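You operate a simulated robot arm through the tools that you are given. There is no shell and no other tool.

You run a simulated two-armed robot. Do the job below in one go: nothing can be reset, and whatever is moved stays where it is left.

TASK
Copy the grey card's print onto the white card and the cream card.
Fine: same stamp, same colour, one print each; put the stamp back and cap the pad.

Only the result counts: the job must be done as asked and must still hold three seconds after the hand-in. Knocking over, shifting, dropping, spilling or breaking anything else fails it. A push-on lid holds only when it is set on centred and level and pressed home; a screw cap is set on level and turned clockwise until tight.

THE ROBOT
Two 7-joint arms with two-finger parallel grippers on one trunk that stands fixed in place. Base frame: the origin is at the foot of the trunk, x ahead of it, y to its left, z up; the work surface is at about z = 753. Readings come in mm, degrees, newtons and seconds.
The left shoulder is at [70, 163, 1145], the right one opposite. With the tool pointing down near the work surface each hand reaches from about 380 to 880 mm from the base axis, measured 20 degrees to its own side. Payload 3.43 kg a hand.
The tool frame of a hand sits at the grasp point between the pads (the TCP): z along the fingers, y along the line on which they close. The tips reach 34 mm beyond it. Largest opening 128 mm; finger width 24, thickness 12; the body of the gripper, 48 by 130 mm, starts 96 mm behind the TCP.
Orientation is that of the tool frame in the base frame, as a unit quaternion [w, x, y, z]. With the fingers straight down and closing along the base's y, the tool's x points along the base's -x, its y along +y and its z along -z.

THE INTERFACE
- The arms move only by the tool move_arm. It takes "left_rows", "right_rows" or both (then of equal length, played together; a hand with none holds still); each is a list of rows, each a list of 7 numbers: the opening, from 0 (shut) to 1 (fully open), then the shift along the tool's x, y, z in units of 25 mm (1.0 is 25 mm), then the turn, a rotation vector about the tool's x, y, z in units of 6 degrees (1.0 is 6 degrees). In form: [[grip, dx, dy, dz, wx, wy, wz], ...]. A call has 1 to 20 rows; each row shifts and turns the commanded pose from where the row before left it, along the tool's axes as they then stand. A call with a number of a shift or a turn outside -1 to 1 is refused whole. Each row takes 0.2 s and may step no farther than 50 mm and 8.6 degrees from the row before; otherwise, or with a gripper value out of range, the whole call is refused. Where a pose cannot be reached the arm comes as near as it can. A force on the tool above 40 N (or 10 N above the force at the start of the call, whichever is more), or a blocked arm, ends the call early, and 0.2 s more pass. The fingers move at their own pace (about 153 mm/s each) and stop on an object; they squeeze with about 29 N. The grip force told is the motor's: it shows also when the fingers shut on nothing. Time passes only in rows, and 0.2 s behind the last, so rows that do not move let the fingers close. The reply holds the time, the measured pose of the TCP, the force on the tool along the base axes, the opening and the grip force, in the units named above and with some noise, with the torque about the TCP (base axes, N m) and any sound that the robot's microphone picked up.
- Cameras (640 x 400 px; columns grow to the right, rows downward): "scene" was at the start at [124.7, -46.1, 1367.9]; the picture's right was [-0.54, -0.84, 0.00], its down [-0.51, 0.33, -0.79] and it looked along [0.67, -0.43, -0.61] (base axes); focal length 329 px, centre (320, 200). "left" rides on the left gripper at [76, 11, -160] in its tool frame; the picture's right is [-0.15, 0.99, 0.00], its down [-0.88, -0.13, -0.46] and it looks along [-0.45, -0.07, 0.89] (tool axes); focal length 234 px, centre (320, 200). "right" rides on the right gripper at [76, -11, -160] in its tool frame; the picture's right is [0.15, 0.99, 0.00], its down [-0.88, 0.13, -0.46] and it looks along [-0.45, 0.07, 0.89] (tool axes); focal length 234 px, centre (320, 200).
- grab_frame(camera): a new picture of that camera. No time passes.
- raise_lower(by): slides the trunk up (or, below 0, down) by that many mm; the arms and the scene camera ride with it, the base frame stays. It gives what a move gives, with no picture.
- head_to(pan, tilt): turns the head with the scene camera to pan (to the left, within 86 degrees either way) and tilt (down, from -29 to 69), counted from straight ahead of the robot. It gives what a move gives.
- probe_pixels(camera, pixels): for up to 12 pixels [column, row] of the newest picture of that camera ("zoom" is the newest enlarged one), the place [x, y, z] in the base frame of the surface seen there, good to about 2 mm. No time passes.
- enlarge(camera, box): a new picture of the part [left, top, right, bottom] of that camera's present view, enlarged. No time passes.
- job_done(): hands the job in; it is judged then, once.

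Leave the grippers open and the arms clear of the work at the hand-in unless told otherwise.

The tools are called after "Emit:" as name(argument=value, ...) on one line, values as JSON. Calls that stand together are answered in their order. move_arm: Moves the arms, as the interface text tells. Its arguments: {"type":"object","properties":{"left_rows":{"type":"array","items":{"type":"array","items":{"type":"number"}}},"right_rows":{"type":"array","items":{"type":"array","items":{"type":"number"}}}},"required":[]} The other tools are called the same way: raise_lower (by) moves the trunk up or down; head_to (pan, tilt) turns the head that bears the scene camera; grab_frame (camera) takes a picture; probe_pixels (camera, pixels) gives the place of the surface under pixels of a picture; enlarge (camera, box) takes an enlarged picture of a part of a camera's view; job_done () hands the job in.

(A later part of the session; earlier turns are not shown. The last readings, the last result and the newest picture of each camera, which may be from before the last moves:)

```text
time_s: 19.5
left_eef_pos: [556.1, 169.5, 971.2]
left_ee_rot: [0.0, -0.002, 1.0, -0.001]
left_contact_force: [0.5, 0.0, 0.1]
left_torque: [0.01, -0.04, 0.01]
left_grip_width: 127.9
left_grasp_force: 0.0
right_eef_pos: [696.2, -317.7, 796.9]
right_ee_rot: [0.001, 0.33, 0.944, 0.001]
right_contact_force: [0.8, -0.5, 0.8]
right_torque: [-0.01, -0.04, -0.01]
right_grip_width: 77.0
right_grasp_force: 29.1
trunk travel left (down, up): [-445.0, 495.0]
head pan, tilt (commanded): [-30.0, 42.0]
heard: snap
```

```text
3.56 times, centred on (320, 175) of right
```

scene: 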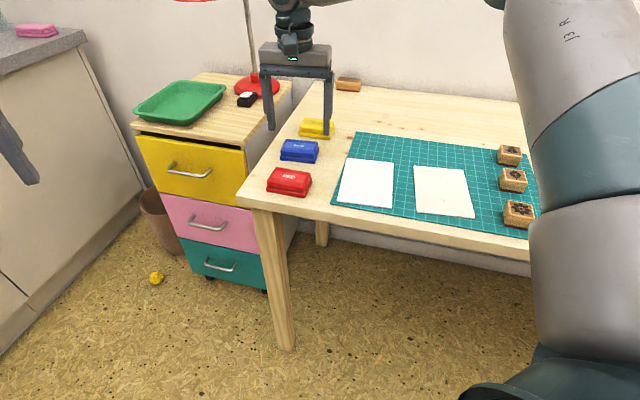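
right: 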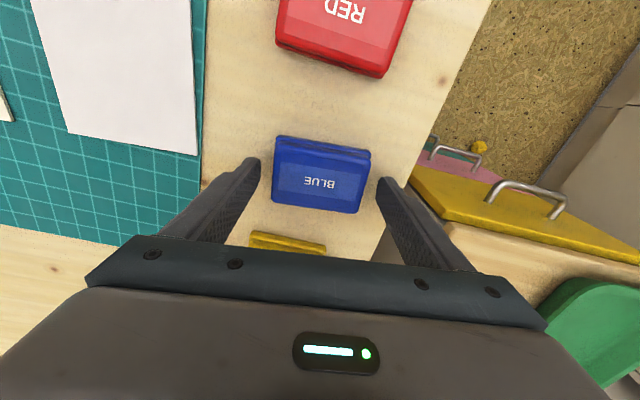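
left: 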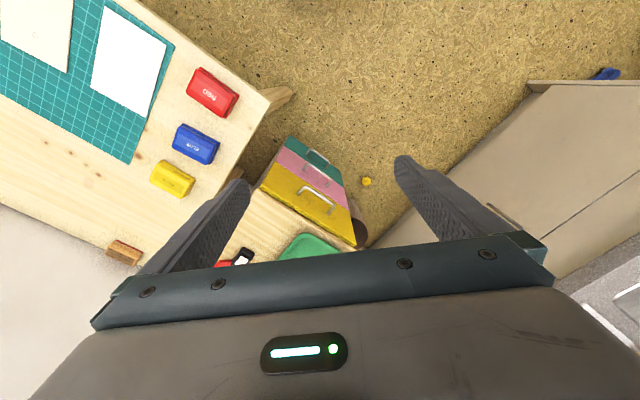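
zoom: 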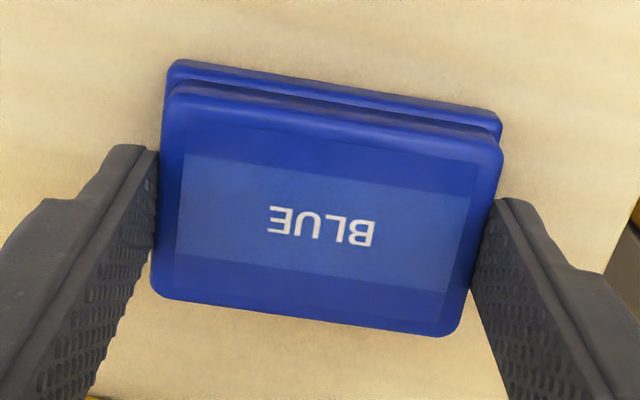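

The fingers grip the lid at 77 mm with 29 N, and a snap was heard, perhaps the lid letting go of its seat. I'll lift slowly by about 8 mm and look.

Emit:
move_arm(right_rows=[[0.5, 0, 0, 0, 0, 0, 0], [0.5, 0, 0, -0.08, 0, 0, 0], [0.5, 0, 0, -0.08, 0, 0, 0], [0.5, 0, 0, -0.08, 0, 0, 0], [0.5, 0, 0, -0.08, 0, 0, 0]])

Emit:
enlarge(camera="right", box=[230, 120, 410, 230])

Emit:
enlarge(camera="scene", box=[250, 110, 346, 190])

```text
time_s: 20.7
left_eef_pos: [557.7, 170.1, 970.0]
left_ee_rot: [0.001, -0.001, 1.0, 0.0]
left_contact_force: [-1.1, -0.4, -0.4]
left_torque: [-0.02, -0.01, 0.0]
left_grip_width: 128.1
left_grasp_force: 0.0
right_eef_pos: [694.3, -317.0, 805.0]
right_ee_rot: [0.0, 0.329, 0.944, 0.0]
right_contact_force: [-0.8, -0.1, 0.3]
right_torque: [-0.01, 0.03, 0.02]
right_grip_width: 77.2
right_grasp_force: 27.9
trunk travel left (down, up): [-445.0, 495.0]
head pan, tilt (commanded): [-30.0, 42.0]
```

```text
3.56 times, centred on (320, 175) of right
```

zoom: 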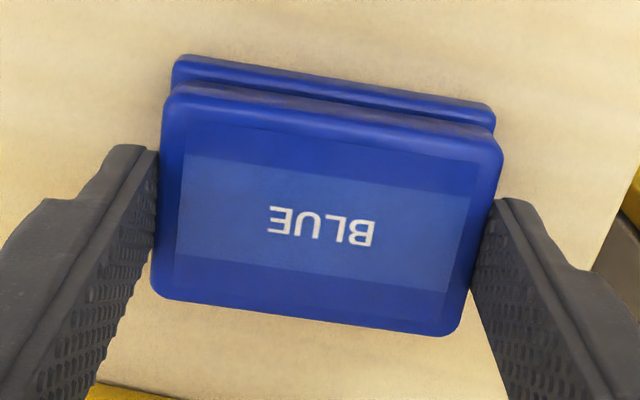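

```text
5.00 times, centred on (298, 150) of scene
```

zoom: 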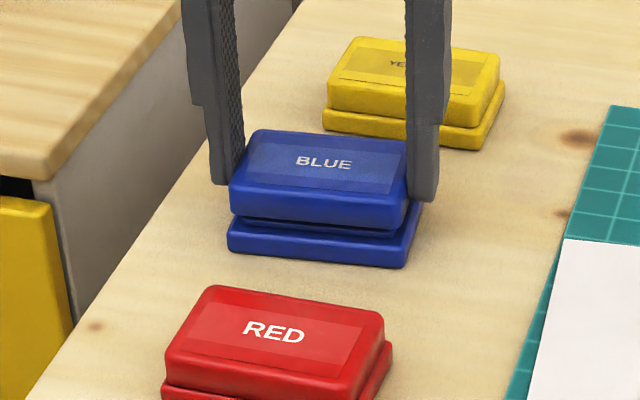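

The lid has come free and the base stayed put. I'll lift it well clear, then look at the mat area beyond the white card for a spot to set it down.

Emit:
move_arm(right_rows=[[0.5, 0, 0, -0.5, 0, 0, 0], [0.5, 0, 0, -0.7, 0, 0, 0], [0.5, 0, 0, -0.7, 0, 0, 0], [0.5, 0, 0, -0.4, 0, 0, 0], [0.5, 0, 0, 0, 0, 0, 0]])

Emit:
grab_frame(camera="scene")

Emit:
grab_frame(camera="right")

Emit:
enlarge(camera="scene", box=[250, 90, 346, 190])

```text
time_s: 21.9
left_eef_pos: [554.9, 169.0, 970.3]
left_ee_rot: [0.0, -0.001, 1.0, 0.0]
left_contact_force: [-0.5, 0.0, -0.2]
left_torque: [0.03, -0.02, -0.01]
left_grip_width: 128.2
left_grasp_force: 0.0
right_eef_pos: [694.9, -317.2, 863.1]
right_ee_rot: [0.0, 0.329, 0.944, 0.0]
right_contact_force: [-0.3, -0.1, -0.2]
right_torque: [0.03, 0.02, 0.01]
right_grip_width: 77.2
right_grasp_force: 28.8
trunk travel left (down, up): [-445.0, 495.0]
head pan, tilt (commanded): [-30.0, 42.0]
```

```text
taken
```

scene: 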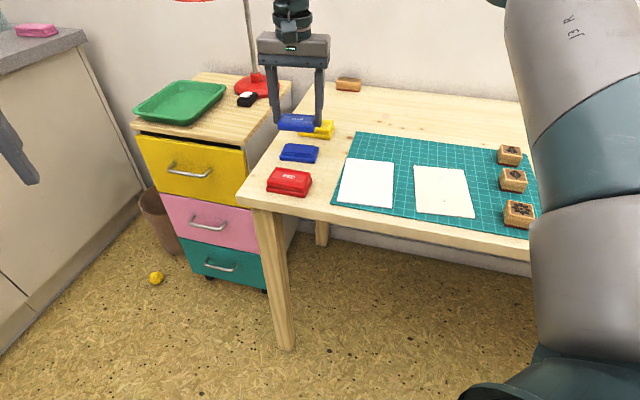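

```text
taken
```

right: 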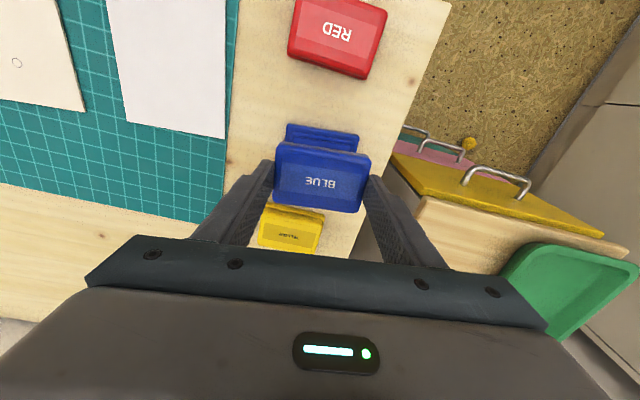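

```text
4.00 times, centred on (298, 140) of scene
```

zoom: 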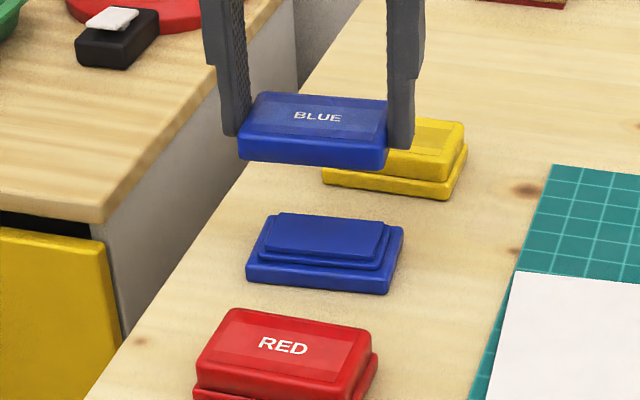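

The base stays in place with its raised blue ink pad exposed. I'll probe the mat and table around the spot beyond the white card to choose where to set the lid.

Emit:
probe_pixels(camera="scene", pixels=[[356, 135], [334, 203], [495, 146], [352, 160], [392, 164], [375, 148], [405, 150], [350, 112], [390, 122], [370, 100], [345, 88], [318, 130]])

Emit:
enlarge(camera="scene", box=[270, 130, 330, 170])

Emit:
probe_pixels(camera="zoom", pixels=[[205, 170], [420, 190], [395, 270], [180, 250], [300, 215], [150, 320], [425, 345], [455, 225], [190, 140]])

```text
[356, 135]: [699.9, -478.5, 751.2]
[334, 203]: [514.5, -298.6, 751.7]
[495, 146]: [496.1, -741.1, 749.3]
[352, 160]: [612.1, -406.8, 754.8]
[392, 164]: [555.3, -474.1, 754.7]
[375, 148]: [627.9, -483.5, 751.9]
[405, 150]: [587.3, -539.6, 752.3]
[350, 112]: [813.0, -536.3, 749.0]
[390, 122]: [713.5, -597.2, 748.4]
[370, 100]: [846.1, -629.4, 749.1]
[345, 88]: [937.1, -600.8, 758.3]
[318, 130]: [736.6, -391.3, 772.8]
```

```text
10.00 times, centred on (300, 150) of scene
```

zoom: 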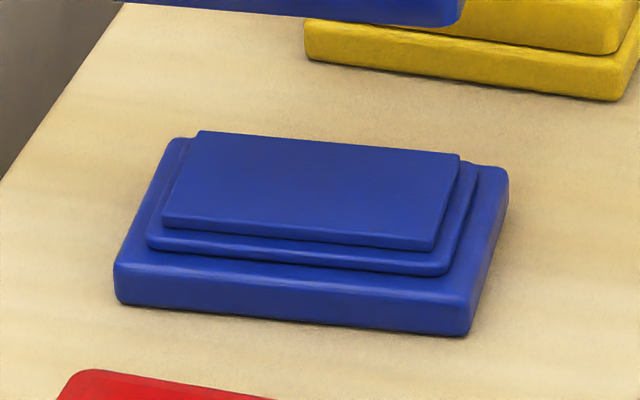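

```text
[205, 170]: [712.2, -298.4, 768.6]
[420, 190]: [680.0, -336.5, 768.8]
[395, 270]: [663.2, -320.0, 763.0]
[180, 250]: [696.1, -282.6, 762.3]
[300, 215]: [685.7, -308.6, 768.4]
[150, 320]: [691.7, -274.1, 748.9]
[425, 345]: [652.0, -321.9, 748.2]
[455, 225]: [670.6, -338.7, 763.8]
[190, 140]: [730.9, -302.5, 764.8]
```

The ink pad's top is at z≈768.6 and needs nothing more. The mat strip beyond the white card is about 112 mm deep, so I'll carry the lid to about (623,-481) at the same height, keeping its orientation.

Emit:
move_arm(right_rows=[[0.5, -0.2265, -0.8635, 0, 0, 0, 0], [0.5, -0.2265, -0.8635, 0, 0, 0, 0], [0.5, -0.2265, -0.8635, 0, 0, 0, 0], [0.5, -0.2265, -0.8635, 0, 0, 0, 0], [0.5, -0.2265, -0.8635, 0, 0, 0, 0], [0.5, -0.2265, -0.8635, 0, 0, 0, 0], [0.5, -0.2265, -0.8635, 0, 0, 0, 0], [0.5, -0.2265, -0.8635, 0, 0, 0, 0], [0.5, 0, 0, 0, 0, 0, 0]])

Emit:
grab_frame(camera="right")

Emit:
grab_frame(camera="scene")

```text
time_s: 23.9
left_eef_pos: [555.4, 169.9, 970.4]
left_ee_rot: [-0.001, -0.001, 1.0, 0.0]
left_contact_force: [0.1, 1.0, 0.5]
left_torque: [0.01, 0.03, -0.01]
left_grip_width: 128.1
left_grasp_force: 0.2
right_eef_pos: [623.7, -482.1, 863.4]
right_ee_rot: [0.0, 0.33, 0.944, 0.0]
right_contact_force: [0.5, -0.1, -0.6]
right_torque: [-0.02, -0.01, 0.0]
right_grip_width: 76.8
right_grasp_force: 29.2
trunk travel left (down, up): [-445.0, 495.0]
head pan, tilt (commanded): [-30.0, 42.0]
```

```text
taken
```

right: 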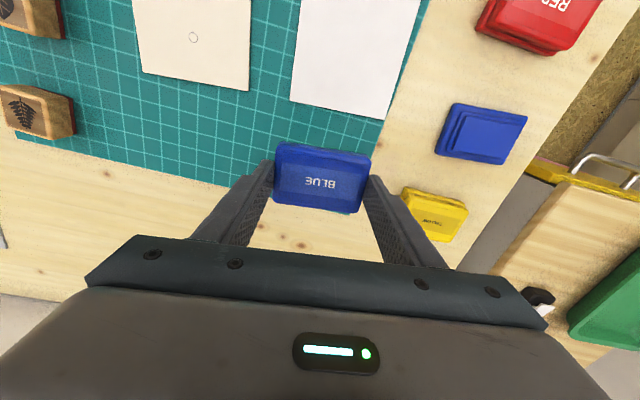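

```text
taken
```

scene: 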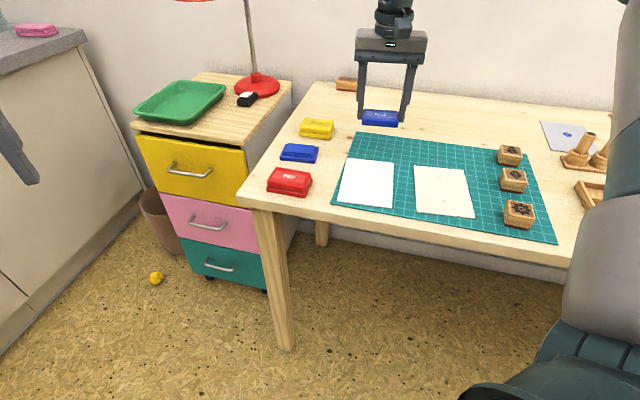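

The lid hangs over clear mat, between the white card's far edge and the mat's far edge. I'll lower it until it is just above the mat.

Emit:
move_arm(right_rows=[[0.5, 0, 0, 0.7, 0, 0, 0], [0.5, 0, 0, 0.7, 0, 0, 0], [0.5, 0, 0, 0.7, 0, 0, 0], [0.5, 0, 0, 0.6, 0, 0, 0], [0.5, 0, 0, 0.1, 0, 0, 0], [0.5, 0, 0, 0, 0, 0, 0]])

Emit:
enlarge(camera="scene", box=[330, 80, 450, 180])

Emit:
grab_frame(camera="right")

```text
time_s: 25.3
left_eef_pos: [555.9, 168.5, 970.7]
left_ee_rot: [0.001, -0.001, 1.0, 0.001]
left_contact_force: [0.6, -0.7, 0.4]
left_torque: [0.02, -0.02, -0.06]
left_grip_width: 127.8
left_grasp_force: 0.1
right_eef_pos: [623.2, -480.3, 792.4]
right_ee_rot: [0.0, 0.33, 0.944, 0.0]
right_contact_force: [0.7, 0.3, 0.2]
right_torque: [-0.02, -0.04, 0.03]
right_grip_width: 76.8
right_grasp_force: 28.9
trunk travel left (down, up): [-445.0, 495.0]
head pan, tilt (commanded): [-30.0, 42.0]
```

```text
4.00 times, centred on (390, 130) of scene
```

zoom: 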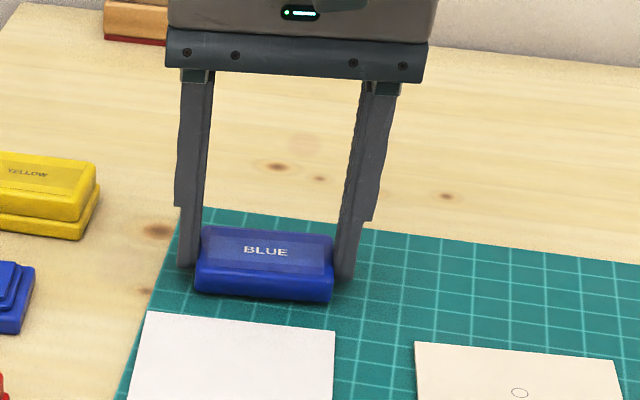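

```text
taken
```

right: 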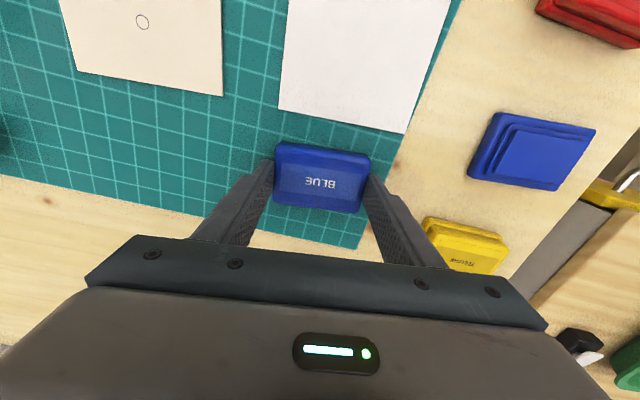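

The lid hovers just above the mat. I'll lower it in 1 mm steps and watch the force.

Emit:
move_arm(right_rows=[[0.5, 0, 0, 0.04, 0, 0, 0], [0.5, 0, 0, 0.04, 0, 0, 0], [0.5, 0, 0, 0, 0, 0, 0]])

```text
time_s: 26.1
left_eef_pos: [555.9, 170.0, 968.9]
left_ee_rot: [0.0, -0.002, 1.0, -0.001]
left_contact_force: [-0.1, 1.1, 0.0]
left_torque: [-0.01, -0.04, -0.01]
left_grip_width: 128.0
left_grasp_force: 0.0
right_eef_pos: [622.0, -481.5, 791.1]
right_ee_rot: [0.0, 0.33, 0.944, -0.001]
right_contact_force: [0.1, 0.2, -0.5]
right_torque: [0.01, 0.0, -0.03]
right_grip_width: 77.0
right_grasp_force: 28.6
trunk travel left (down, up): [-445.0, 495.0]
head pan, tilt (commanded): [-30.0, 42.0]
```

No contact yet, so I'll go down a little more.

Emit:
move_arm(right_rows=[[0.5, 0, 0, 0.04, 0, 0, 0], [0.5, 0, 0, 0, 0, 0, 0]])

Emit:
move_arm(right_rows=[[0.5, 0, 0, 0.04, 0, 0, 0], [0.5, 0, 0, 0, 0, 0, 0]])

Emit:
enlarge(camera="scene", box=[360, 120, 430, 165])

```text
time_s: 26.7
left_eef_pos: [556.5, 168.4, 970.1]
left_ee_rot: [0.0, -0.001, 1.0, 0.0]
left_contact_force: [-0.1, -0.1, -0.3]
left_torque: [-0.01, -0.01, 0.0]
left_grip_width: 128.0
left_grasp_force: 0.0
right_eef_pos: [622.0, -482.1, 790.6]
right_ee_rot: [0.001, 0.329, 0.944, 0.0]
right_contact_force: [0.8, -0.2, 0.1]
right_torque: [-0.02, -0.03, 0.02]
right_grip_width: 77.1
right_grasp_force: 28.7
trunk travel left (down, up): [-445.0, 495.0]
head pan, tilt (commanded): [-30.0, 42.0]
```

```text
time_s: 27.3
left_eef_pos: [554.9, 170.2, 971.0]
left_ee_rot: [0.0, -0.001, 1.0, 0.0]
left_contact_force: [0.2, 1.1, -0.4]
left_torque: [0.0, 0.0, -0.03]
left_grip_width: 127.7
left_grasp_force: 0.1
right_eef_pos: [622.4, -481.5, 789.4]
right_ee_rot: [-0.001, 0.33, 0.944, 0.0]
right_contact_force: [0.2, -0.2, -0.4]
right_torque: [-0.01, -0.03, -0.01]
right_grip_width: 77.1
right_grasp_force: 28.7
trunk travel left (down, up): [-445.0, 495.0]
head pan, tilt (commanded): [-30.0, 42.0]
```

```text
8.89 times, centred on (395, 142) of scene
```

zoom: 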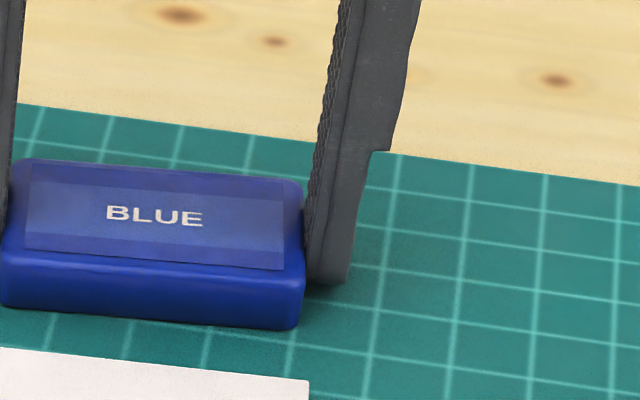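

Still no contact at TCP z≈789.4. I'll continue down in 1 mm steps.

Emit:
move_arm(right_rows=[[0.5, 0, 0, 0.04, 0, 0, 0], [0.5, 0, 0, 0, 0, 0, 0]])

Emit:
move_arm(right_rows=[[0.5, 0, 0, 0.03, 0, 0, 0], [0.5, 0, 0, 0, 0, 0, 0]])

```text
time_s: 27.9
left_eef_pos: [555.2, 168.6, 970.3]
left_ee_rot: [0.0, -0.001, 1.0, 0.0]
left_contact_force: [0.2, -0.3, 0.5]
left_torque: [0.02, 0.02, 0.02]
left_grip_width: 127.9
left_grasp_force: 0.1
right_eef_pos: [622.8, -481.8, 788.7]
right_ee_rot: [0.0, 0.329, 0.944, 0.0]
right_contact_force: [1.0, -0.4, 1.9]
right_torque: [-0.02, 0.05, 0.04]
right_grip_width: 76.9
right_grasp_force: 29.7
trunk travel left (down, up): [-445.0, 495.0]
head pan, tilt (commanded): [-30.0, 42.0]
```

```text
time_s: 28.5
left_eef_pos: [555.5, 170.3, 969.7]
left_ee_rot: [-0.001, -0.001, 1.0, -0.001]
left_contact_force: [0.5, 0.2, 0.0]
left_torque: [0.0, -0.01, -0.05]
left_grip_width: 127.9
left_grasp_force: 0.0
right_eef_pos: [623.2, -480.9, 788.5]
right_ee_rot: [0.001, 0.329, 0.944, -0.001]
right_contact_force: [1.4, -2.1, 6.1]
right_torque: [-0.02, 0.05, 0.0]
right_grip_width: 76.7
right_grasp_force: 28.7
trunk travel left (down, up): [-445.0, 495.0]
head pan, tilt (commanded): [-30.0, 42.0]
```

The lid rests on the mat with about 6 N. I'll open the fingers and rise straight up.

Emit:
move_arm(right_rows=[[0.62, 0, 0, 0, 0, 0, 0], [0.68, 0, 0, 0, 0, 0, 0], [0.78, 0, 0, 0, 0, 0, 0], [0.78, 0, 0, -0.3, 0, 0, 0], [0.78, 0, 0, -0.6, 0, 0, 0], [0.78, 0, 0, -0.8, 0, 0, 0], [0.78, 0, 0, -0.8, 0, 0, 0], [0.78, 0, 0, 0, 0, 0, 0]])

Emit:
grab_frame(camera="right")

Emit:
enlarge(camera="right", box=[240, 110, 400, 210])

```text
time_s: 30.3
left_eef_pos: [556.4, 169.0, 970.2]
left_ee_rot: [0.0, 0.0, 1.0, 0.0]
left_contact_force: [0.1, -1.0, 1.2]
left_torque: [0.0, -0.01, 0.0]
left_grip_width: 127.8
left_grasp_force: 0.0
right_eef_pos: [622.6, -481.3, 849.7]
right_ee_rot: [0.0, 0.33, 0.944, 0.0]
right_contact_force: [-0.5, 0.1, -0.5]
right_torque: [-0.01, 0.02, 0.02]
right_grip_width: 99.5
right_grasp_force: 0.0
trunk travel left (down, up): [-445.0, 495.0]
head pan, tilt (commanded): [-30.0, 42.0]
```

```text
taken
```

right: 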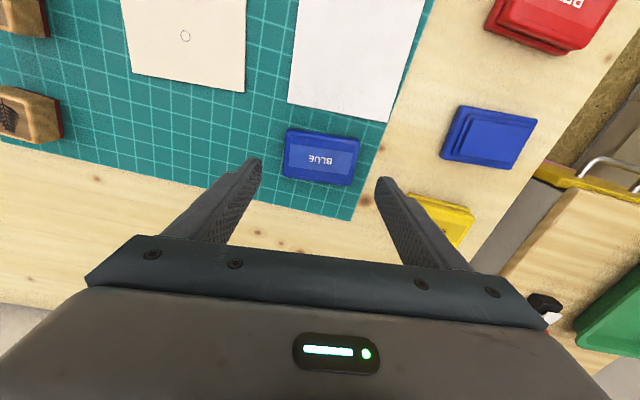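

```text
4.00 times, centred on (320, 160) of right
```

zoom: 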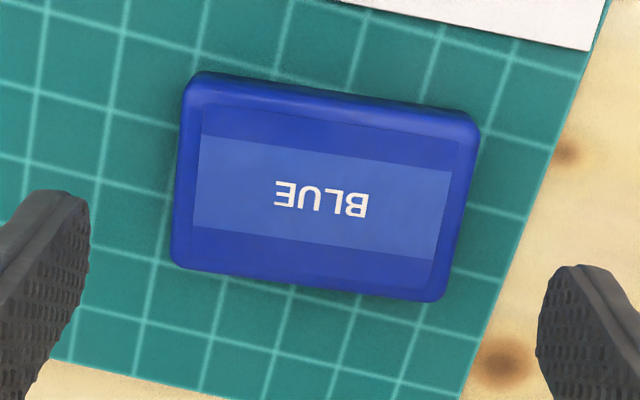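

The lid sits flat on the mat at about (622.8,-481.3). The open pad is visible at (490,137) in the right view, so I'll enlarge it and measure the ink surface.

Emit:
enlarge(camera="right", box=[430, 95, 550, 180])

Emit:
probe_pixels(camera="zoom", pixels=[[190, 105], [470, 125], [425, 270], [135, 230], [310, 185], [150, 85], [490, 100], [330, 110], [280, 250], [160, 165], [445, 200]])

```text
4.71 times, centred on (490, 138) of right
```

zoom: 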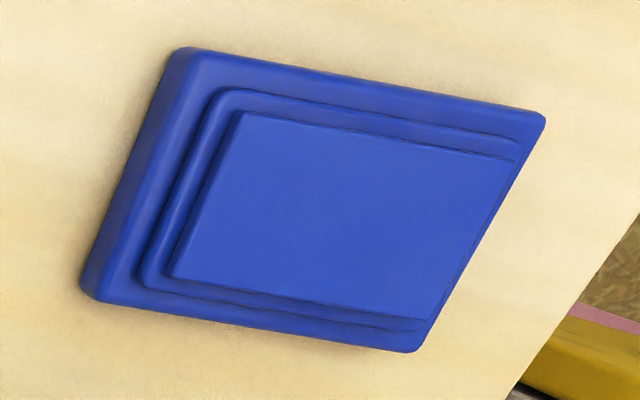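

```text
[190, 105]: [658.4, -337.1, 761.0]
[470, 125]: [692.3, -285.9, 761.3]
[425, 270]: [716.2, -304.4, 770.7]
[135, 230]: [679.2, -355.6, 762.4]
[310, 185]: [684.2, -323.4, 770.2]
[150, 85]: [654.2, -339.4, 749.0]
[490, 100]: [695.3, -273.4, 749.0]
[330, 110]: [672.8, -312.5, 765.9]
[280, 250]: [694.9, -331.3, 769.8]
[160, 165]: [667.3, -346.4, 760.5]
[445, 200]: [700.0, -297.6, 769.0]
```

I'll probe the ink surface's own corners in this zoom, near (242,118), (508,163), (428,312) and (178,272).

Emit:
probe_pixels(camera="zoom", pixels=[[244, 120], [505, 163], [428, 310], [180, 270], [338, 215], [212, 95], [90, 285], [535, 118], [412, 345], [190, 55]])

```text
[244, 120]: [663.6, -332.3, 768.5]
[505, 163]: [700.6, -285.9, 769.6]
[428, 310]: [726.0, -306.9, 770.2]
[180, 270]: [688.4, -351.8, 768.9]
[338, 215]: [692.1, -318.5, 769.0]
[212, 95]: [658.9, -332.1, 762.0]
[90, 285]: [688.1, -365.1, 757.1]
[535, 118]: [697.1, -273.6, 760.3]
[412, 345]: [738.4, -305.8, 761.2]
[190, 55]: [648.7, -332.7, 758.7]
```

The ink surface measures about 61×34 mm, centred at (694.7,-319.2). The stamp face fits with its leaf along the short side. Now I'll move the right hand up and over the leaf block near (377,-637) and turn it to line up with the block.

Emit:
move_arm(right_rows=[[0.78, 0, 0, -0.6, 0, 0, 0], [0.78, 0.32, -0.914, -0.05, 0, 0, 0], [0.78, 0.32, -0.914, -0.05, 0, 0, 0], [0.78, 0.32, -0.914, -0.05, 0, 0, 0], [0.78, 0.32, -0.914, -0.05, 0, 0, 0], [0.78, 0.32, -0.914, -0.05, 0, 0, 0], [0.78, 0.32, -0.914, -0.05, 0, 0, 0], [0.78, 0.32, -0.914, -0.05, 0, 0, 0], [0.78, 0.32, -0.914, -0.05, 0, 0, 0], [0.78, 0.32, -0.914, -0.05, 0, 0, 0], [0.78, 0.32, -0.914, -0.05, 0, 0, 0], [0.78, 0.32, -0.914, -0.05, 0, 0, 0], [0.78, 0.32, -0.914, -0.05, 0, 0, 0], [0.78, 0, 0, 0, 0, 0, 0.65], [0.78, 0, 0, 0, 0, 0, 0.65], [0.78, 0, 0, 0, 0, 0, 0]])

Emit:
grab_frame(camera="right")

Emit:
grab_frame(camera="scene")

```text
time_s: 33.7
left_eef_pos: [555.9, 170.6, 970.1]
left_ee_rot: [0.0, -0.001, 1.0, 0.0]
left_contact_force: [-0.6, -0.2, -0.3]
left_torque: [0.0, -0.01, -0.01]
left_grip_width: 128.0
left_grasp_force: 0.1
right_eef_pos: [376.2, -636.5, 877.7]
right_ee_rot: [0.001, 0.394, 0.919, 0.0]
right_contact_force: [-0.4, 0.2, -0.4]
right_torque: [0.0, -0.01, 0.02]
right_grip_width: 100.1
right_grasp_force: 0.0
trunk travel left (down, up): [-445.0, 495.0]
head pan, tilt (commanded): [-30.0, 42.0]
```

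```text
taken
```

right: 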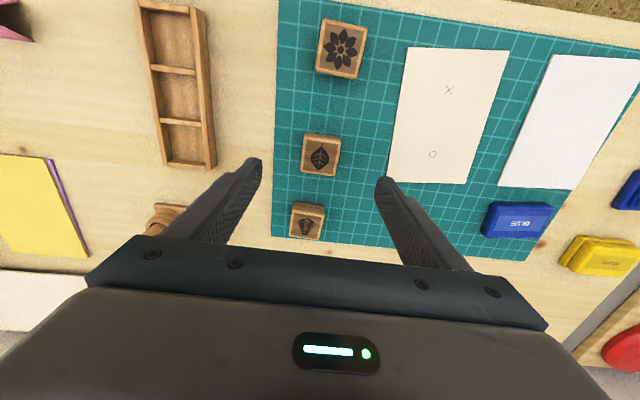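

```text
taken
```

scene: 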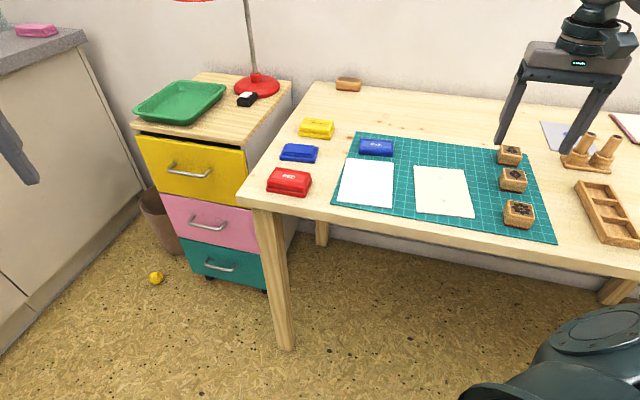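

The hand is over the leaf block, seen at (320,155). I'll enlarge it and probe the corners of its top.

Emit:
enlarge(camera="right", box=[280, 120, 360, 190])

Emit:
probe_pixels(camera="zoom", pixels=[[205, 115], [435, 140], [410, 295], [180, 285], [310, 205], [325, 275], [325, 145], [190, 200], [425, 215]])

```text
5.71 times, centred on (320, 155) of right
```

zoom: 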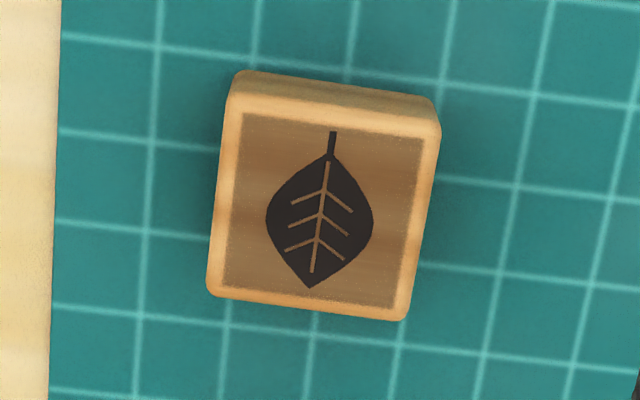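

```text
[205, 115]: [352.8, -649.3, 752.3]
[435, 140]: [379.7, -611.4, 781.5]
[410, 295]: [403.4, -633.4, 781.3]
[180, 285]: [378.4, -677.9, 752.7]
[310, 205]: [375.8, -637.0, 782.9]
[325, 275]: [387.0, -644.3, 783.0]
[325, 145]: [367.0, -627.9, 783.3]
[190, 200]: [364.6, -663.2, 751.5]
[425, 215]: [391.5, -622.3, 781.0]
```

Now I'll probe the corners of the label square on the block's top: (243,115), (425,140), (393,306) and (224,283), plus the sides.

Emit:
probe_pixels(camera="zoom", pixels=[[245, 117], [424, 142], [394, 304], [226, 281], [333, 133], [310, 284], [234, 105], [434, 132], [402, 313], [214, 290], [229, 200], [420, 220]])

```text
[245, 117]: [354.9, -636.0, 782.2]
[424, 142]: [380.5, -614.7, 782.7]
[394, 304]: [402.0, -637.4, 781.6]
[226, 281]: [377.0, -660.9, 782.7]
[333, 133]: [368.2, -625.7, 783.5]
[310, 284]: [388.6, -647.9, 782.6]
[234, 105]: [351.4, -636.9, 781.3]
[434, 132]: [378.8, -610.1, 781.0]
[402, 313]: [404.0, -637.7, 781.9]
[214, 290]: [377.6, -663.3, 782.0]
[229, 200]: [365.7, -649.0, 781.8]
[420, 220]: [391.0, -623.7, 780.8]
```

The block's centre is about 1 mm from the hand's centre and its sides are aligned at 43.9°. I'll correct that, narrow the fingers and descend to TCP z≈795, with the tips about 9 mm above the mat around the block.

Emit:
move_arm(right_rows=[[0.6, -0.048, 0.034, 0, 0, 0, 0], [0.6, 0, 0, 0.8, 0, 0, 0], [0.6, 0, 0, 0.8, 0, 0, 0], [0.6, 0, 0, 0.8, 0, 0, 0], [0.6, 0, 0, 0.7, 0, 0, 0], [0.6, 0, 0, 0.2, 0, 0, 0], [0.6, 0, 0, 0, 0, 0, 0]])

Emit:
enlarge(camera="right", box=[240, 110, 400, 230])

Emit:
enlarge(camera="scene", box=[470, 110, 570, 230])

```text
time_s: 35.3
left_eef_pos: [556.4, 169.5, 970.8]
left_ee_rot: [0.0, -0.001, 1.0, 0.0]
left_contact_force: [0.8, -0.4, 0.8]
left_torque: [-0.01, -0.01, -0.01]
left_grip_width: 127.9
left_grasp_force: 0.0
right_eef_pos: [379.1, -637.3, 797.0]
right_ee_rot: [0.0, 0.393, 0.92, 0.001]
right_contact_force: [-0.2, -0.1, 0.1]
right_torque: [0.01, -0.01, -0.01]
right_grip_width: 76.6
right_grasp_force: 0.0
trunk travel left (down, up): [-445.0, 495.0]
head pan, tilt (commanded): [-30.0, 42.0]
```

```text
3.33 times, centred on (320, 170) of right
```

zoom: 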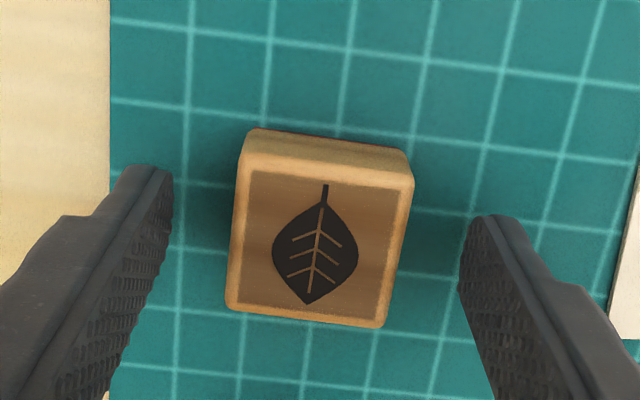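

```text
3.33 times, centred on (520, 170) of scene
```

zoom: 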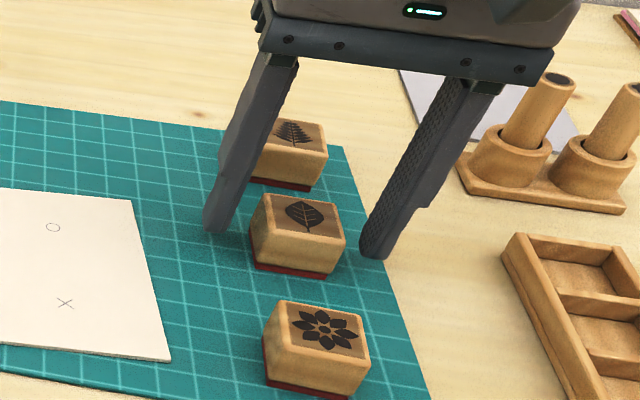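

The fingers straddle the block evenly. I'll probe the block top once more from here to confirm its centre along the fingers' width.

Emit:
enlarge(camera="right", box=[270, 140, 370, 220])

Emit:
probe_pixels(camera="zoom", pixels=[[205, 118], [462, 152], [420, 362], [185, 332], [320, 235], [325, 130], [305, 345], [195, 220], [440, 255], [313, 232], [327, 140], [303, 330]])

```text
5.00 times, centred on (320, 180) of right
```

zoom: 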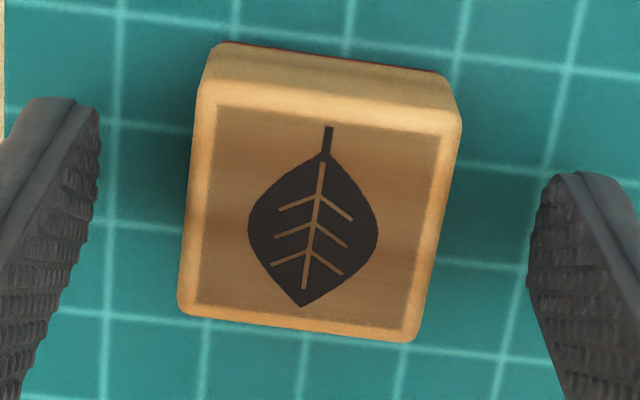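

```text
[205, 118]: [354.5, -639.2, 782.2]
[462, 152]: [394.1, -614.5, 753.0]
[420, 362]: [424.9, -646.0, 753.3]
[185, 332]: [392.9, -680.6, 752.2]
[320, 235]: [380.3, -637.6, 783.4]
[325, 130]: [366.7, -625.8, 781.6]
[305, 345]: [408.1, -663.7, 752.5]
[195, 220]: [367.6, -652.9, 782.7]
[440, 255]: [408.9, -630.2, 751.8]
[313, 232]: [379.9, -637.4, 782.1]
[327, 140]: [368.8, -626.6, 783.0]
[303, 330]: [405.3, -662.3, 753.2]
```

The block sits about 1.5 mm toward the tool's +x. I'll shift slightly, lower 2 mm and close gently on it.

Emit:
move_arm(right_rows=[[0.5, 0.05, 0, 0.08, 0, 0, 0], [0.42, 0, 0, 0, 0, 0, 0], [0.37, 0, 0, 0, 0, 0, 0], [0.34, 0, 0, 0, 0, 0, 0], [0.32, 0, 0, 0, 0, 0, 0], [0.3, 0, 0, 0, 0, 0, 0], [0.28, 0, 0, 0, 0, 0, 0], [0.25, 0, 0, 0, 0, 0, 0]])

Emit:
enlarge(camera="right", box=[270, 140, 370, 220])

Emit:
enlarge(camera="scene", box=[470, 110, 570, 230])

```text
time_s: 37.1
left_eef_pos: [555.7, 169.4, 970.1]
left_ee_rot: [0.0, -0.002, 1.0, 0.0]
left_contact_force: [-0.5, 0.6, -0.5]
left_torque: [-0.01, 0.04, -0.03]
left_grip_width: 127.8
left_grasp_force: 0.1
right_eef_pos: [377.9, -636.1, 794.4]
right_ee_rot: [0.0, 0.393, 0.919, 0.0]
right_contact_force: [0.1, 1.0, -0.7]
right_torque: [0.01, -0.01, 0.0]
right_grip_width: 41.0
right_grasp_force: 29.0
trunk travel left (down, up): [-445.0, 495.0]
head pan, tilt (commanded): [-30.0, 42.0]
```

```text
5.00 times, centred on (320, 180) of right
```

zoom: 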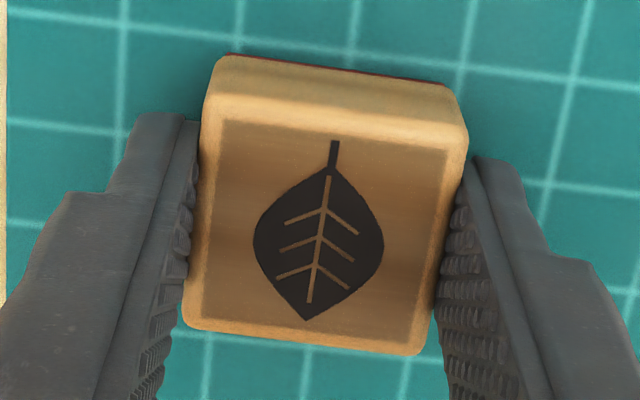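

```text
3.33 times, centred on (520, 170) of scene
```

zoom: 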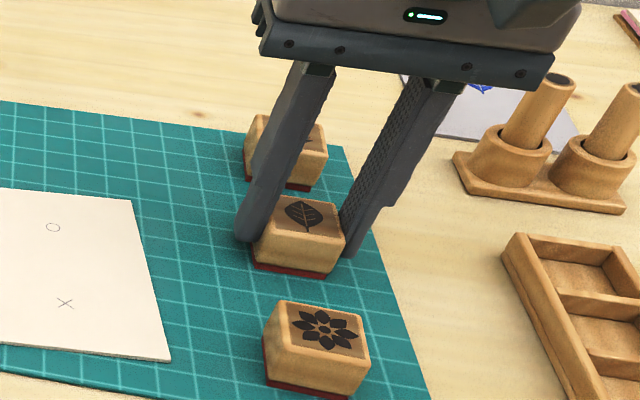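

The block is held at 41 mm width, centred on the hand, at (377.9,-636.1,794.4). I'll remember that pose for putting it back. Now I'll lift it 75 mm.

Emit:
move_arm(right_rows=[[0.25, 0, 0, -0.2, 0, 0, 0], [0.25, 0, 0, -0.6, 0, 0, 0], [0.25, 0, 0, -0.8, 0, 0, 0], [0.25, 0, 0, -0.8, 0, 0, 0], [0.25, 0, 0, -0.6, 0, 0, 0], [0.25, 0, 0, 0, 0, 0, 0]])

Emit:
enlarge(camera="right", box=[240, 110, 400, 230])

Emit:
enlarge(camera="scene", box=[470, 90, 570, 230])

```text
time_s: 38.5
left_eef_pos: [554.9, 168.9, 969.7]
left_ee_rot: [0.0, 0.0, 1.0, 0.0]
left_contact_force: [0.2, -0.5, 0.2]
left_torque: [0.04, -0.01, -0.01]
left_grip_width: 128.0
left_grasp_force: 0.2
right_eef_pos: [378.2, -635.0, 869.9]
right_ee_rot: [-0.001, 0.393, 0.92, 0.0]
right_contact_force: [0.1, 0.4, -0.1]
right_torque: [0.0, -0.02, -0.01]
right_grip_width: 41.1
right_grasp_force: 29.3
trunk travel left (down, up): [-445.0, 495.0]
head pan, tilt (commanded): [-30.0, 42.0]
```

```text
3.33 times, centred on (320, 170) of right
```

zoom: 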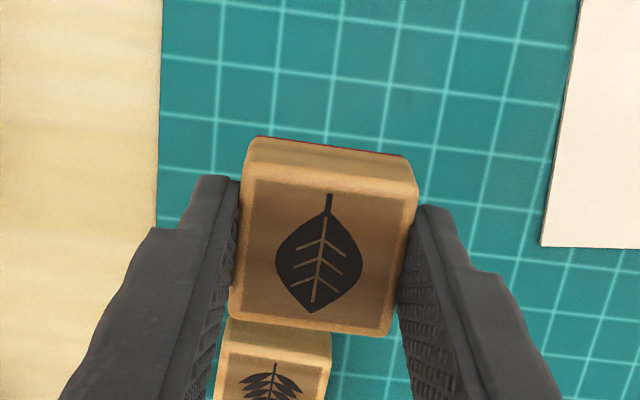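

```text
2.86 times, centred on (520, 160) of scene
```

zoom: 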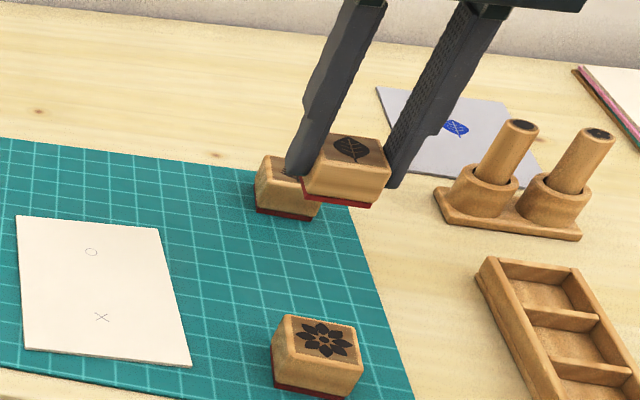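

The block hangs level in the grip. I'll carry it at this height to above the blue pad.

Emit:
move_arm(right_rows=[[0.25, 0.023, 0.6, 0, 0, 0, 0], [0.25, 0.023, 0.98, 0, 0, 0, 0], [0.25, 0.023, 0.98, 0, 0, 0, 0], [0.25, 0.023, 0.98, 0, 0, 0, 0], [0.25, 0.023, 0.98, 0, 0, 0, 0], [0.25, 0.023, 0.98, 0, 0, 0, 0], [0.25, 0.023, 0.98, 0, 0, 0, 0], [0.25, 0.023, 0.98, 0, 0, 0, 0], [0.25, 0.023, 0.98, 0, 0, 0, 0], [0.25, 0.023, 0.98, 0, 0, 0, 0], [0.25, 0.023, 0.98, 0, 0, 0, 0], [0.25, 0.023, 0.98, 0, 0, 0, 0], [0.25, 0.023, 0.98, 0, 0, 0, 0], [0.25, 0.023, 0.98, 0, 0, 0, 0], [0.25, 0.023, 0.98, 0, 0, 0, 0], [0.25, 0.023, 0.98, 0, 0, 0, 0], [0.25, 0.023, 0.98, 0, 0, 0, 0], [0.25, 0.023, 0.98, 0, 0, 0, 0], [0.25, 0, 0.66, 0, 0, 0, 0], [0.25, 0, 0, 0, 0, 0, 0]])

Emit:
grab_frame(camera="right")

Emit:
grab_frame(camera="scene")

```text
time_s: 42.7
left_eef_pos: [555.9, 169.5, 969.2]
left_ee_rot: [0.001, 0.0, 1.0, 0.0]
left_contact_force: [0.5, -0.2, -1.2]
left_torque: [-0.03, -0.01, 0.03]
left_grip_width: 127.9
left_grasp_force: 0.2
right_eef_pos: [695.2, -321.1, 870.2]
right_ee_rot: [0.0, 0.394, 0.919, 0.0]
right_contact_force: [-0.6, -0.7, -1.1]
right_torque: [-0.01, 0.0, 0.02]
right_grip_width: 40.9
right_grasp_force: 29.2
trunk travel left (down, up): [-445.0, 495.0]
head pan, tilt (commanded): [-30.0, 42.0]
```

```text
taken
```

right: 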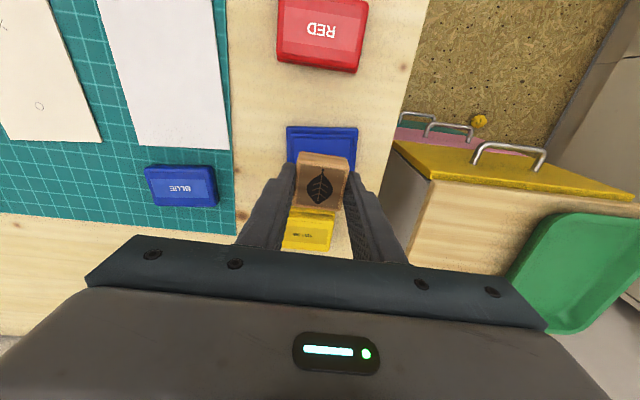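

```text
taken
```

scene: 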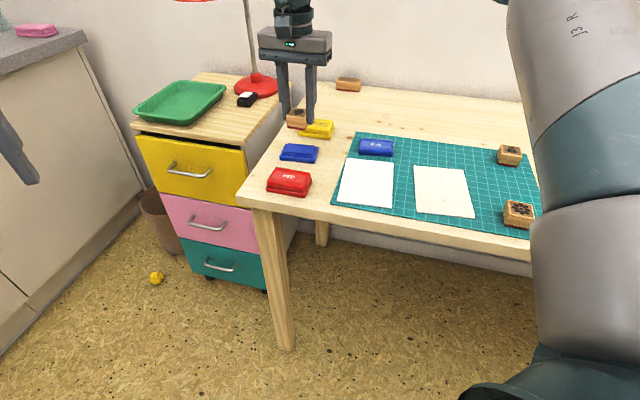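

Above the pad the reading is (695.2,-321.1,870). I'll turn the stamp about 7.7° to match the pad and take a fresh reading.

Emit:
move_arm(right_rows=[[0.25, 0, 0, 0, 0, 0, -0.64], [0.25, 0, 0, 0, 0, 0, -0.64], [0.25, 0, 0, 0, 0, 0, 0], [0.25, 0, 0, 0, 0, 0, 0]])

Emit:
move_arm(right_rows=[[0.25, 0, 0, 0, 0, 0, 0]])

Emit:
enlarge(camera="right", box=[260, 110, 380, 230])

```text
time_s: 43.7
left_eef_pos: [555.5, 169.3, 969.4]
left_ee_rot: [0.0, 0.0, 1.0, 0.0]
left_contact_force: [0.5, -0.2, -1.0]
left_torque: [0.04, 0.01, -0.02]
left_grip_width: 128.2
left_grasp_force: 0.1
right_eef_pos: [694.7, -319.8, 870.5]
right_ee_rot: [0.0, 0.331, 0.943, 0.0]
right_contact_force: [0.4, -0.7, 0.2]
right_torque: [-0.04, 0.01, 0.04]
right_grip_width: 40.6
right_grasp_force: 29.2
trunk travel left (down, up): [-445.0, 495.0]
head pan, tilt (commanded): [-30.0, 42.0]
```

```text
time_s: 44.1
left_eef_pos: [557.0, 169.2, 970.8]
left_ee_rot: [0.0, -0.001, 1.0, 0.0]
left_contact_force: [-0.3, 0.6, -0.1]
left_torque: [0.0, -0.01, 0.04]
left_grip_width: 128.2
left_grasp_force: 0.1
right_eef_pos: [694.9, -319.8, 870.2]
right_ee_rot: [0.0, 0.33, 0.944, 0.0]
right_contact_force: [1.0, -0.2, -0.6]
right_torque: [-0.03, -0.01, 0.0]
right_grip_width: 41.0
right_grasp_force: 28.9
trunk travel left (down, up): [-445.0, 495.0]
head pan, tilt (commanded): [-30.0, 42.0]
```

```text
3.33 times, centred on (320, 170) of right
```

zoom: 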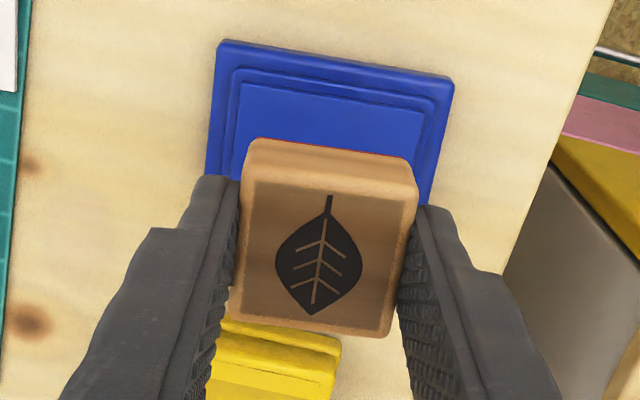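

The stamp is centred over the pad within 1 mm. The stamp's face is about 42.4 mm below the TCP, so contact should come near TCP z≈811.5. I'll descend to about 815 first.

Emit:
move_arm(right_rows=[[0.25, 0, 0, 0.6, 0, 0, 0], [0.25, 0, 0, 0.8, 0, 0, 0], [0.25, 0, 0, 0.6, 0, 0, 0], [0.25, 0, 0, 0.2, 0, 0, 0], [0.25, 0, 0, 0, 0, 0, 0]])

Emit:
enlarge(camera="scene", box=[250, 90, 350, 190])

Emit:
enlarge(camera="right", box=[260, 110, 380, 230])

```text
time_s: 45.3
left_eef_pos: [557.0, 169.8, 969.8]
left_ee_rot: [0.0, 0.0, 1.0, -0.001]
left_contact_force: [0.2, 0.2, -1.1]
left_torque: [0.02, 0.0, -0.02]
left_grip_width: 127.9
left_grasp_force: 0.0
right_eef_pos: [694.9, -319.1, 815.1]
right_ee_rot: [0.0, 0.331, 0.944, 0.0]
right_contact_force: [1.4, 0.2, -0.4]
right_torque: [0.01, 0.01, 0.01]
right_grip_width: 40.7
right_grasp_force: 29.5
trunk travel left (down, up): [-445.0, 495.0]
head pan, tilt (commanded): [-30.0, 42.0]
```

```text
4.00 times, centred on (300, 140) of scene
```

zoom: 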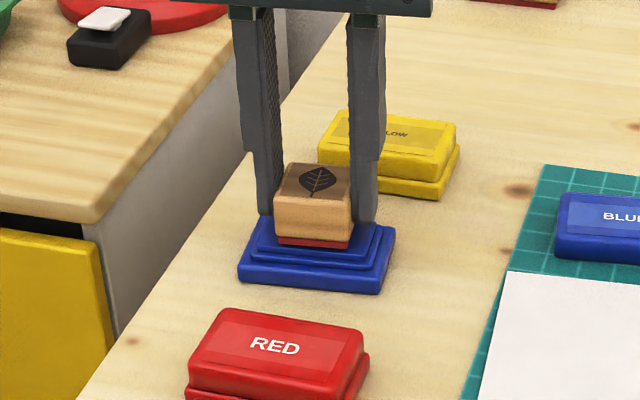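

```text
3.33 times, centred on (320, 170) of right
```

zoom: 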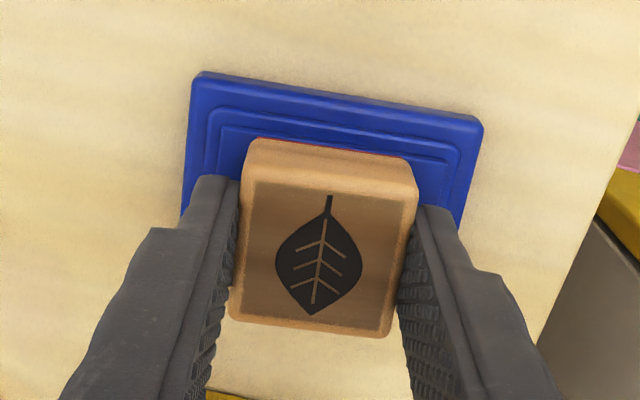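

The stamp hangs just above the pad and is centred. I'll lower it in 1 mm steps, reading the force each time.

Emit:
move_arm(right_rows=[[0.25, 0, 0, 0.04, 0, 0, 0], [0.25, 0, 0, 0.04, 0, 0, 0], [0.25, 0, 0, 0, 0, 0, 0]])

Emit:
move_arm(right_rows=[[0.25, 0, 0, 0.04, 0, 0, 0], [0.25, 0, 0, 0, 0, 0, 0]])

Emit:
move_arm(right_rows=[[0.25, 0, 0, 0.04, 0, 0, 0], [0.25, 0, 0, 0, 0, 0, 0]])

```text
time_s: 46.1
left_eef_pos: [555.8, 169.3, 968.8]
left_ee_rot: [0.001, 0.0, 1.0, 0.0]
left_contact_force: [-0.5, -0.4, 0.7]
left_torque: [-0.01, -0.03, -0.01]
left_grip_width: 127.8
left_grasp_force: 0.1
right_eef_pos: [694.3, -319.0, 813.6]
right_ee_rot: [0.0, 0.33, 0.944, 0.0]
right_contact_force: [0.3, -0.2, 0.2]
right_torque: [0.01, 0.01, 0.0]
right_grip_width: 40.8
right_grasp_force: 29.0
trunk travel left (down, up): [-445.0, 495.0]
head pan, tilt (commanded): [-30.0, 42.0]
```

```text
time_s: 46.7
left_eef_pos: [556.3, 168.8, 970.8]
left_ee_rot: [0.001, -0.001, 1.0, -0.001]
left_contact_force: [-1.2, 0.0, -0.1]
left_torque: [-0.02, 0.0, -0.02]
left_grip_width: 127.7
left_grasp_force: 0.1
right_eef_pos: [694.7, -318.8, 812.5]
right_ee_rot: [0.0, 0.33, 0.944, 0.0]
right_contact_force: [-0.1, 0.5, 2.3]
right_torque: [0.01, -0.02, 0.02]
right_grip_width: 41.0
right_grasp_force: 28.5
trunk travel left (down, up): [-445.0, 495.0]
head pan, tilt (commanded): [-30.0, 42.0]
```

```text
time_s: 47.3
left_eef_pos: [554.3, 169.1, 970.0]
left_ee_rot: [0.0, -0.002, 1.0, 0.0]
left_contact_force: [0.5, -0.2, -0.3]
left_torque: [0.02, -0.02, 0.01]
left_grip_width: 128.0
left_grasp_force: 0.1
right_eef_pos: [693.5, -320.0, 811.8]
right_ee_rot: [0.001, 0.331, 0.944, 0.0]
right_contact_force: [2.4, -0.5, 7.4]
right_torque: [-0.02, -0.1, 0.01]
right_grip_width: 40.9
right_grasp_force: 28.7
trunk travel left (down, up): [-445.0, 495.0]
head pan, tilt (commanded): [-30.0, 42.0]
```

Contact reads 7.4 N. I'll press one more millimetre and hold briefly so that the face takes ink.

Emit:
move_arm(right_rows=[[0.25, 0, 0, 0.04, 0, 0, 0], [0.25, 0, 0, 0, 0, 0, 0], [0.25, 0, 0, 0, 0, 0, 0]])

```text
time_s: 48.1
left_eef_pos: [554.9, 170.1, 970.8]
left_ee_rot: [0.0, -0.001, 1.0, 0.0]
left_contact_force: [-0.1, 0.3, 0.6]
left_torque: [0.01, 0.0, 0.03]
left_grip_width: 128.3
left_grasp_force: 0.0
right_eef_pos: [694.2, -319.4, 811.1]
right_ee_rot: [0.001, 0.331, 0.944, 0.001]
right_contact_force: [3.3, -0.8, 15.1]
right_torque: [0.03, -0.12, 0.05]
right_grip_width: 41.0
right_grasp_force: 28.7
trunk travel left (down, up): [-445.0, 495.0]
head pan, tilt (commanded): [-30.0, 42.0]
```

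The press reads 15 N. I'll lift straight up, then check the pad and the stamp.

Emit:
move_arm(right_rows=[[0.25, 0, 0, -0.12, 0, 0, 0], [0.25, 0, 0, -0.4, 0, 0, 0], [0.25, 0, 0, -0.8, 0, 0, 0], [0.25, 0, 0, -0.8, 0, 0, 0], [0.25, 0, 0, -0.4, 0, 0, 0], [0.25, 0, 0, 0, 0, 0, 0]])

Emit:
enlarge(camera="right", box=[260, 110, 380, 230])

Emit:
enlarge(camera="scene", box=[250, 80, 350, 190])

```text
time_s: 49.5
left_eef_pos: [557.2, 169.9, 970.7]
left_ee_rot: [0.0, -0.001, 1.0, 0.0]
left_contact_force: [-0.1, -0.4, 0.0]
left_torque: [0.0, -0.01, -0.01]
left_grip_width: 128.0
left_grasp_force: 0.0
right_eef_pos: [694.3, -321.7, 872.7]
right_ee_rot: [0.001, 0.331, 0.944, 0.0]
right_contact_force: [0.0, -0.2, -0.3]
right_torque: [-0.02, -0.02, 0.03]
right_grip_width: 40.8
right_grasp_force: 29.2
trunk travel left (down, up): [-445.0, 495.0]
head pan, tilt (commanded): [-30.0, 42.0]
```

```text
3.33 times, centred on (320, 170) of right
```

zoom: 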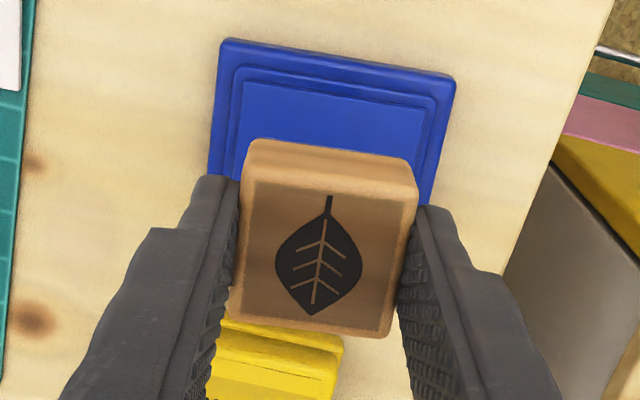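

```text
3.64 times, centred on (300, 135) of scene
```

zoom: 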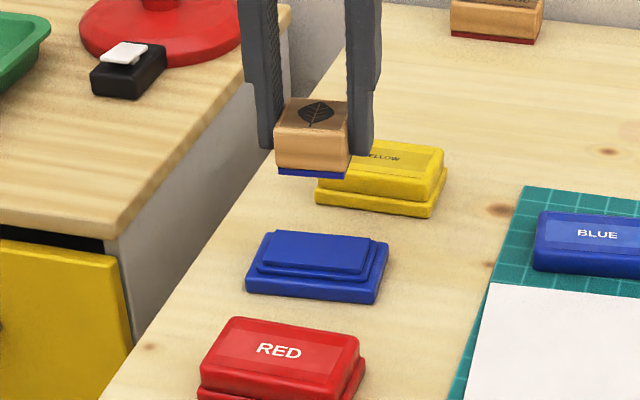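

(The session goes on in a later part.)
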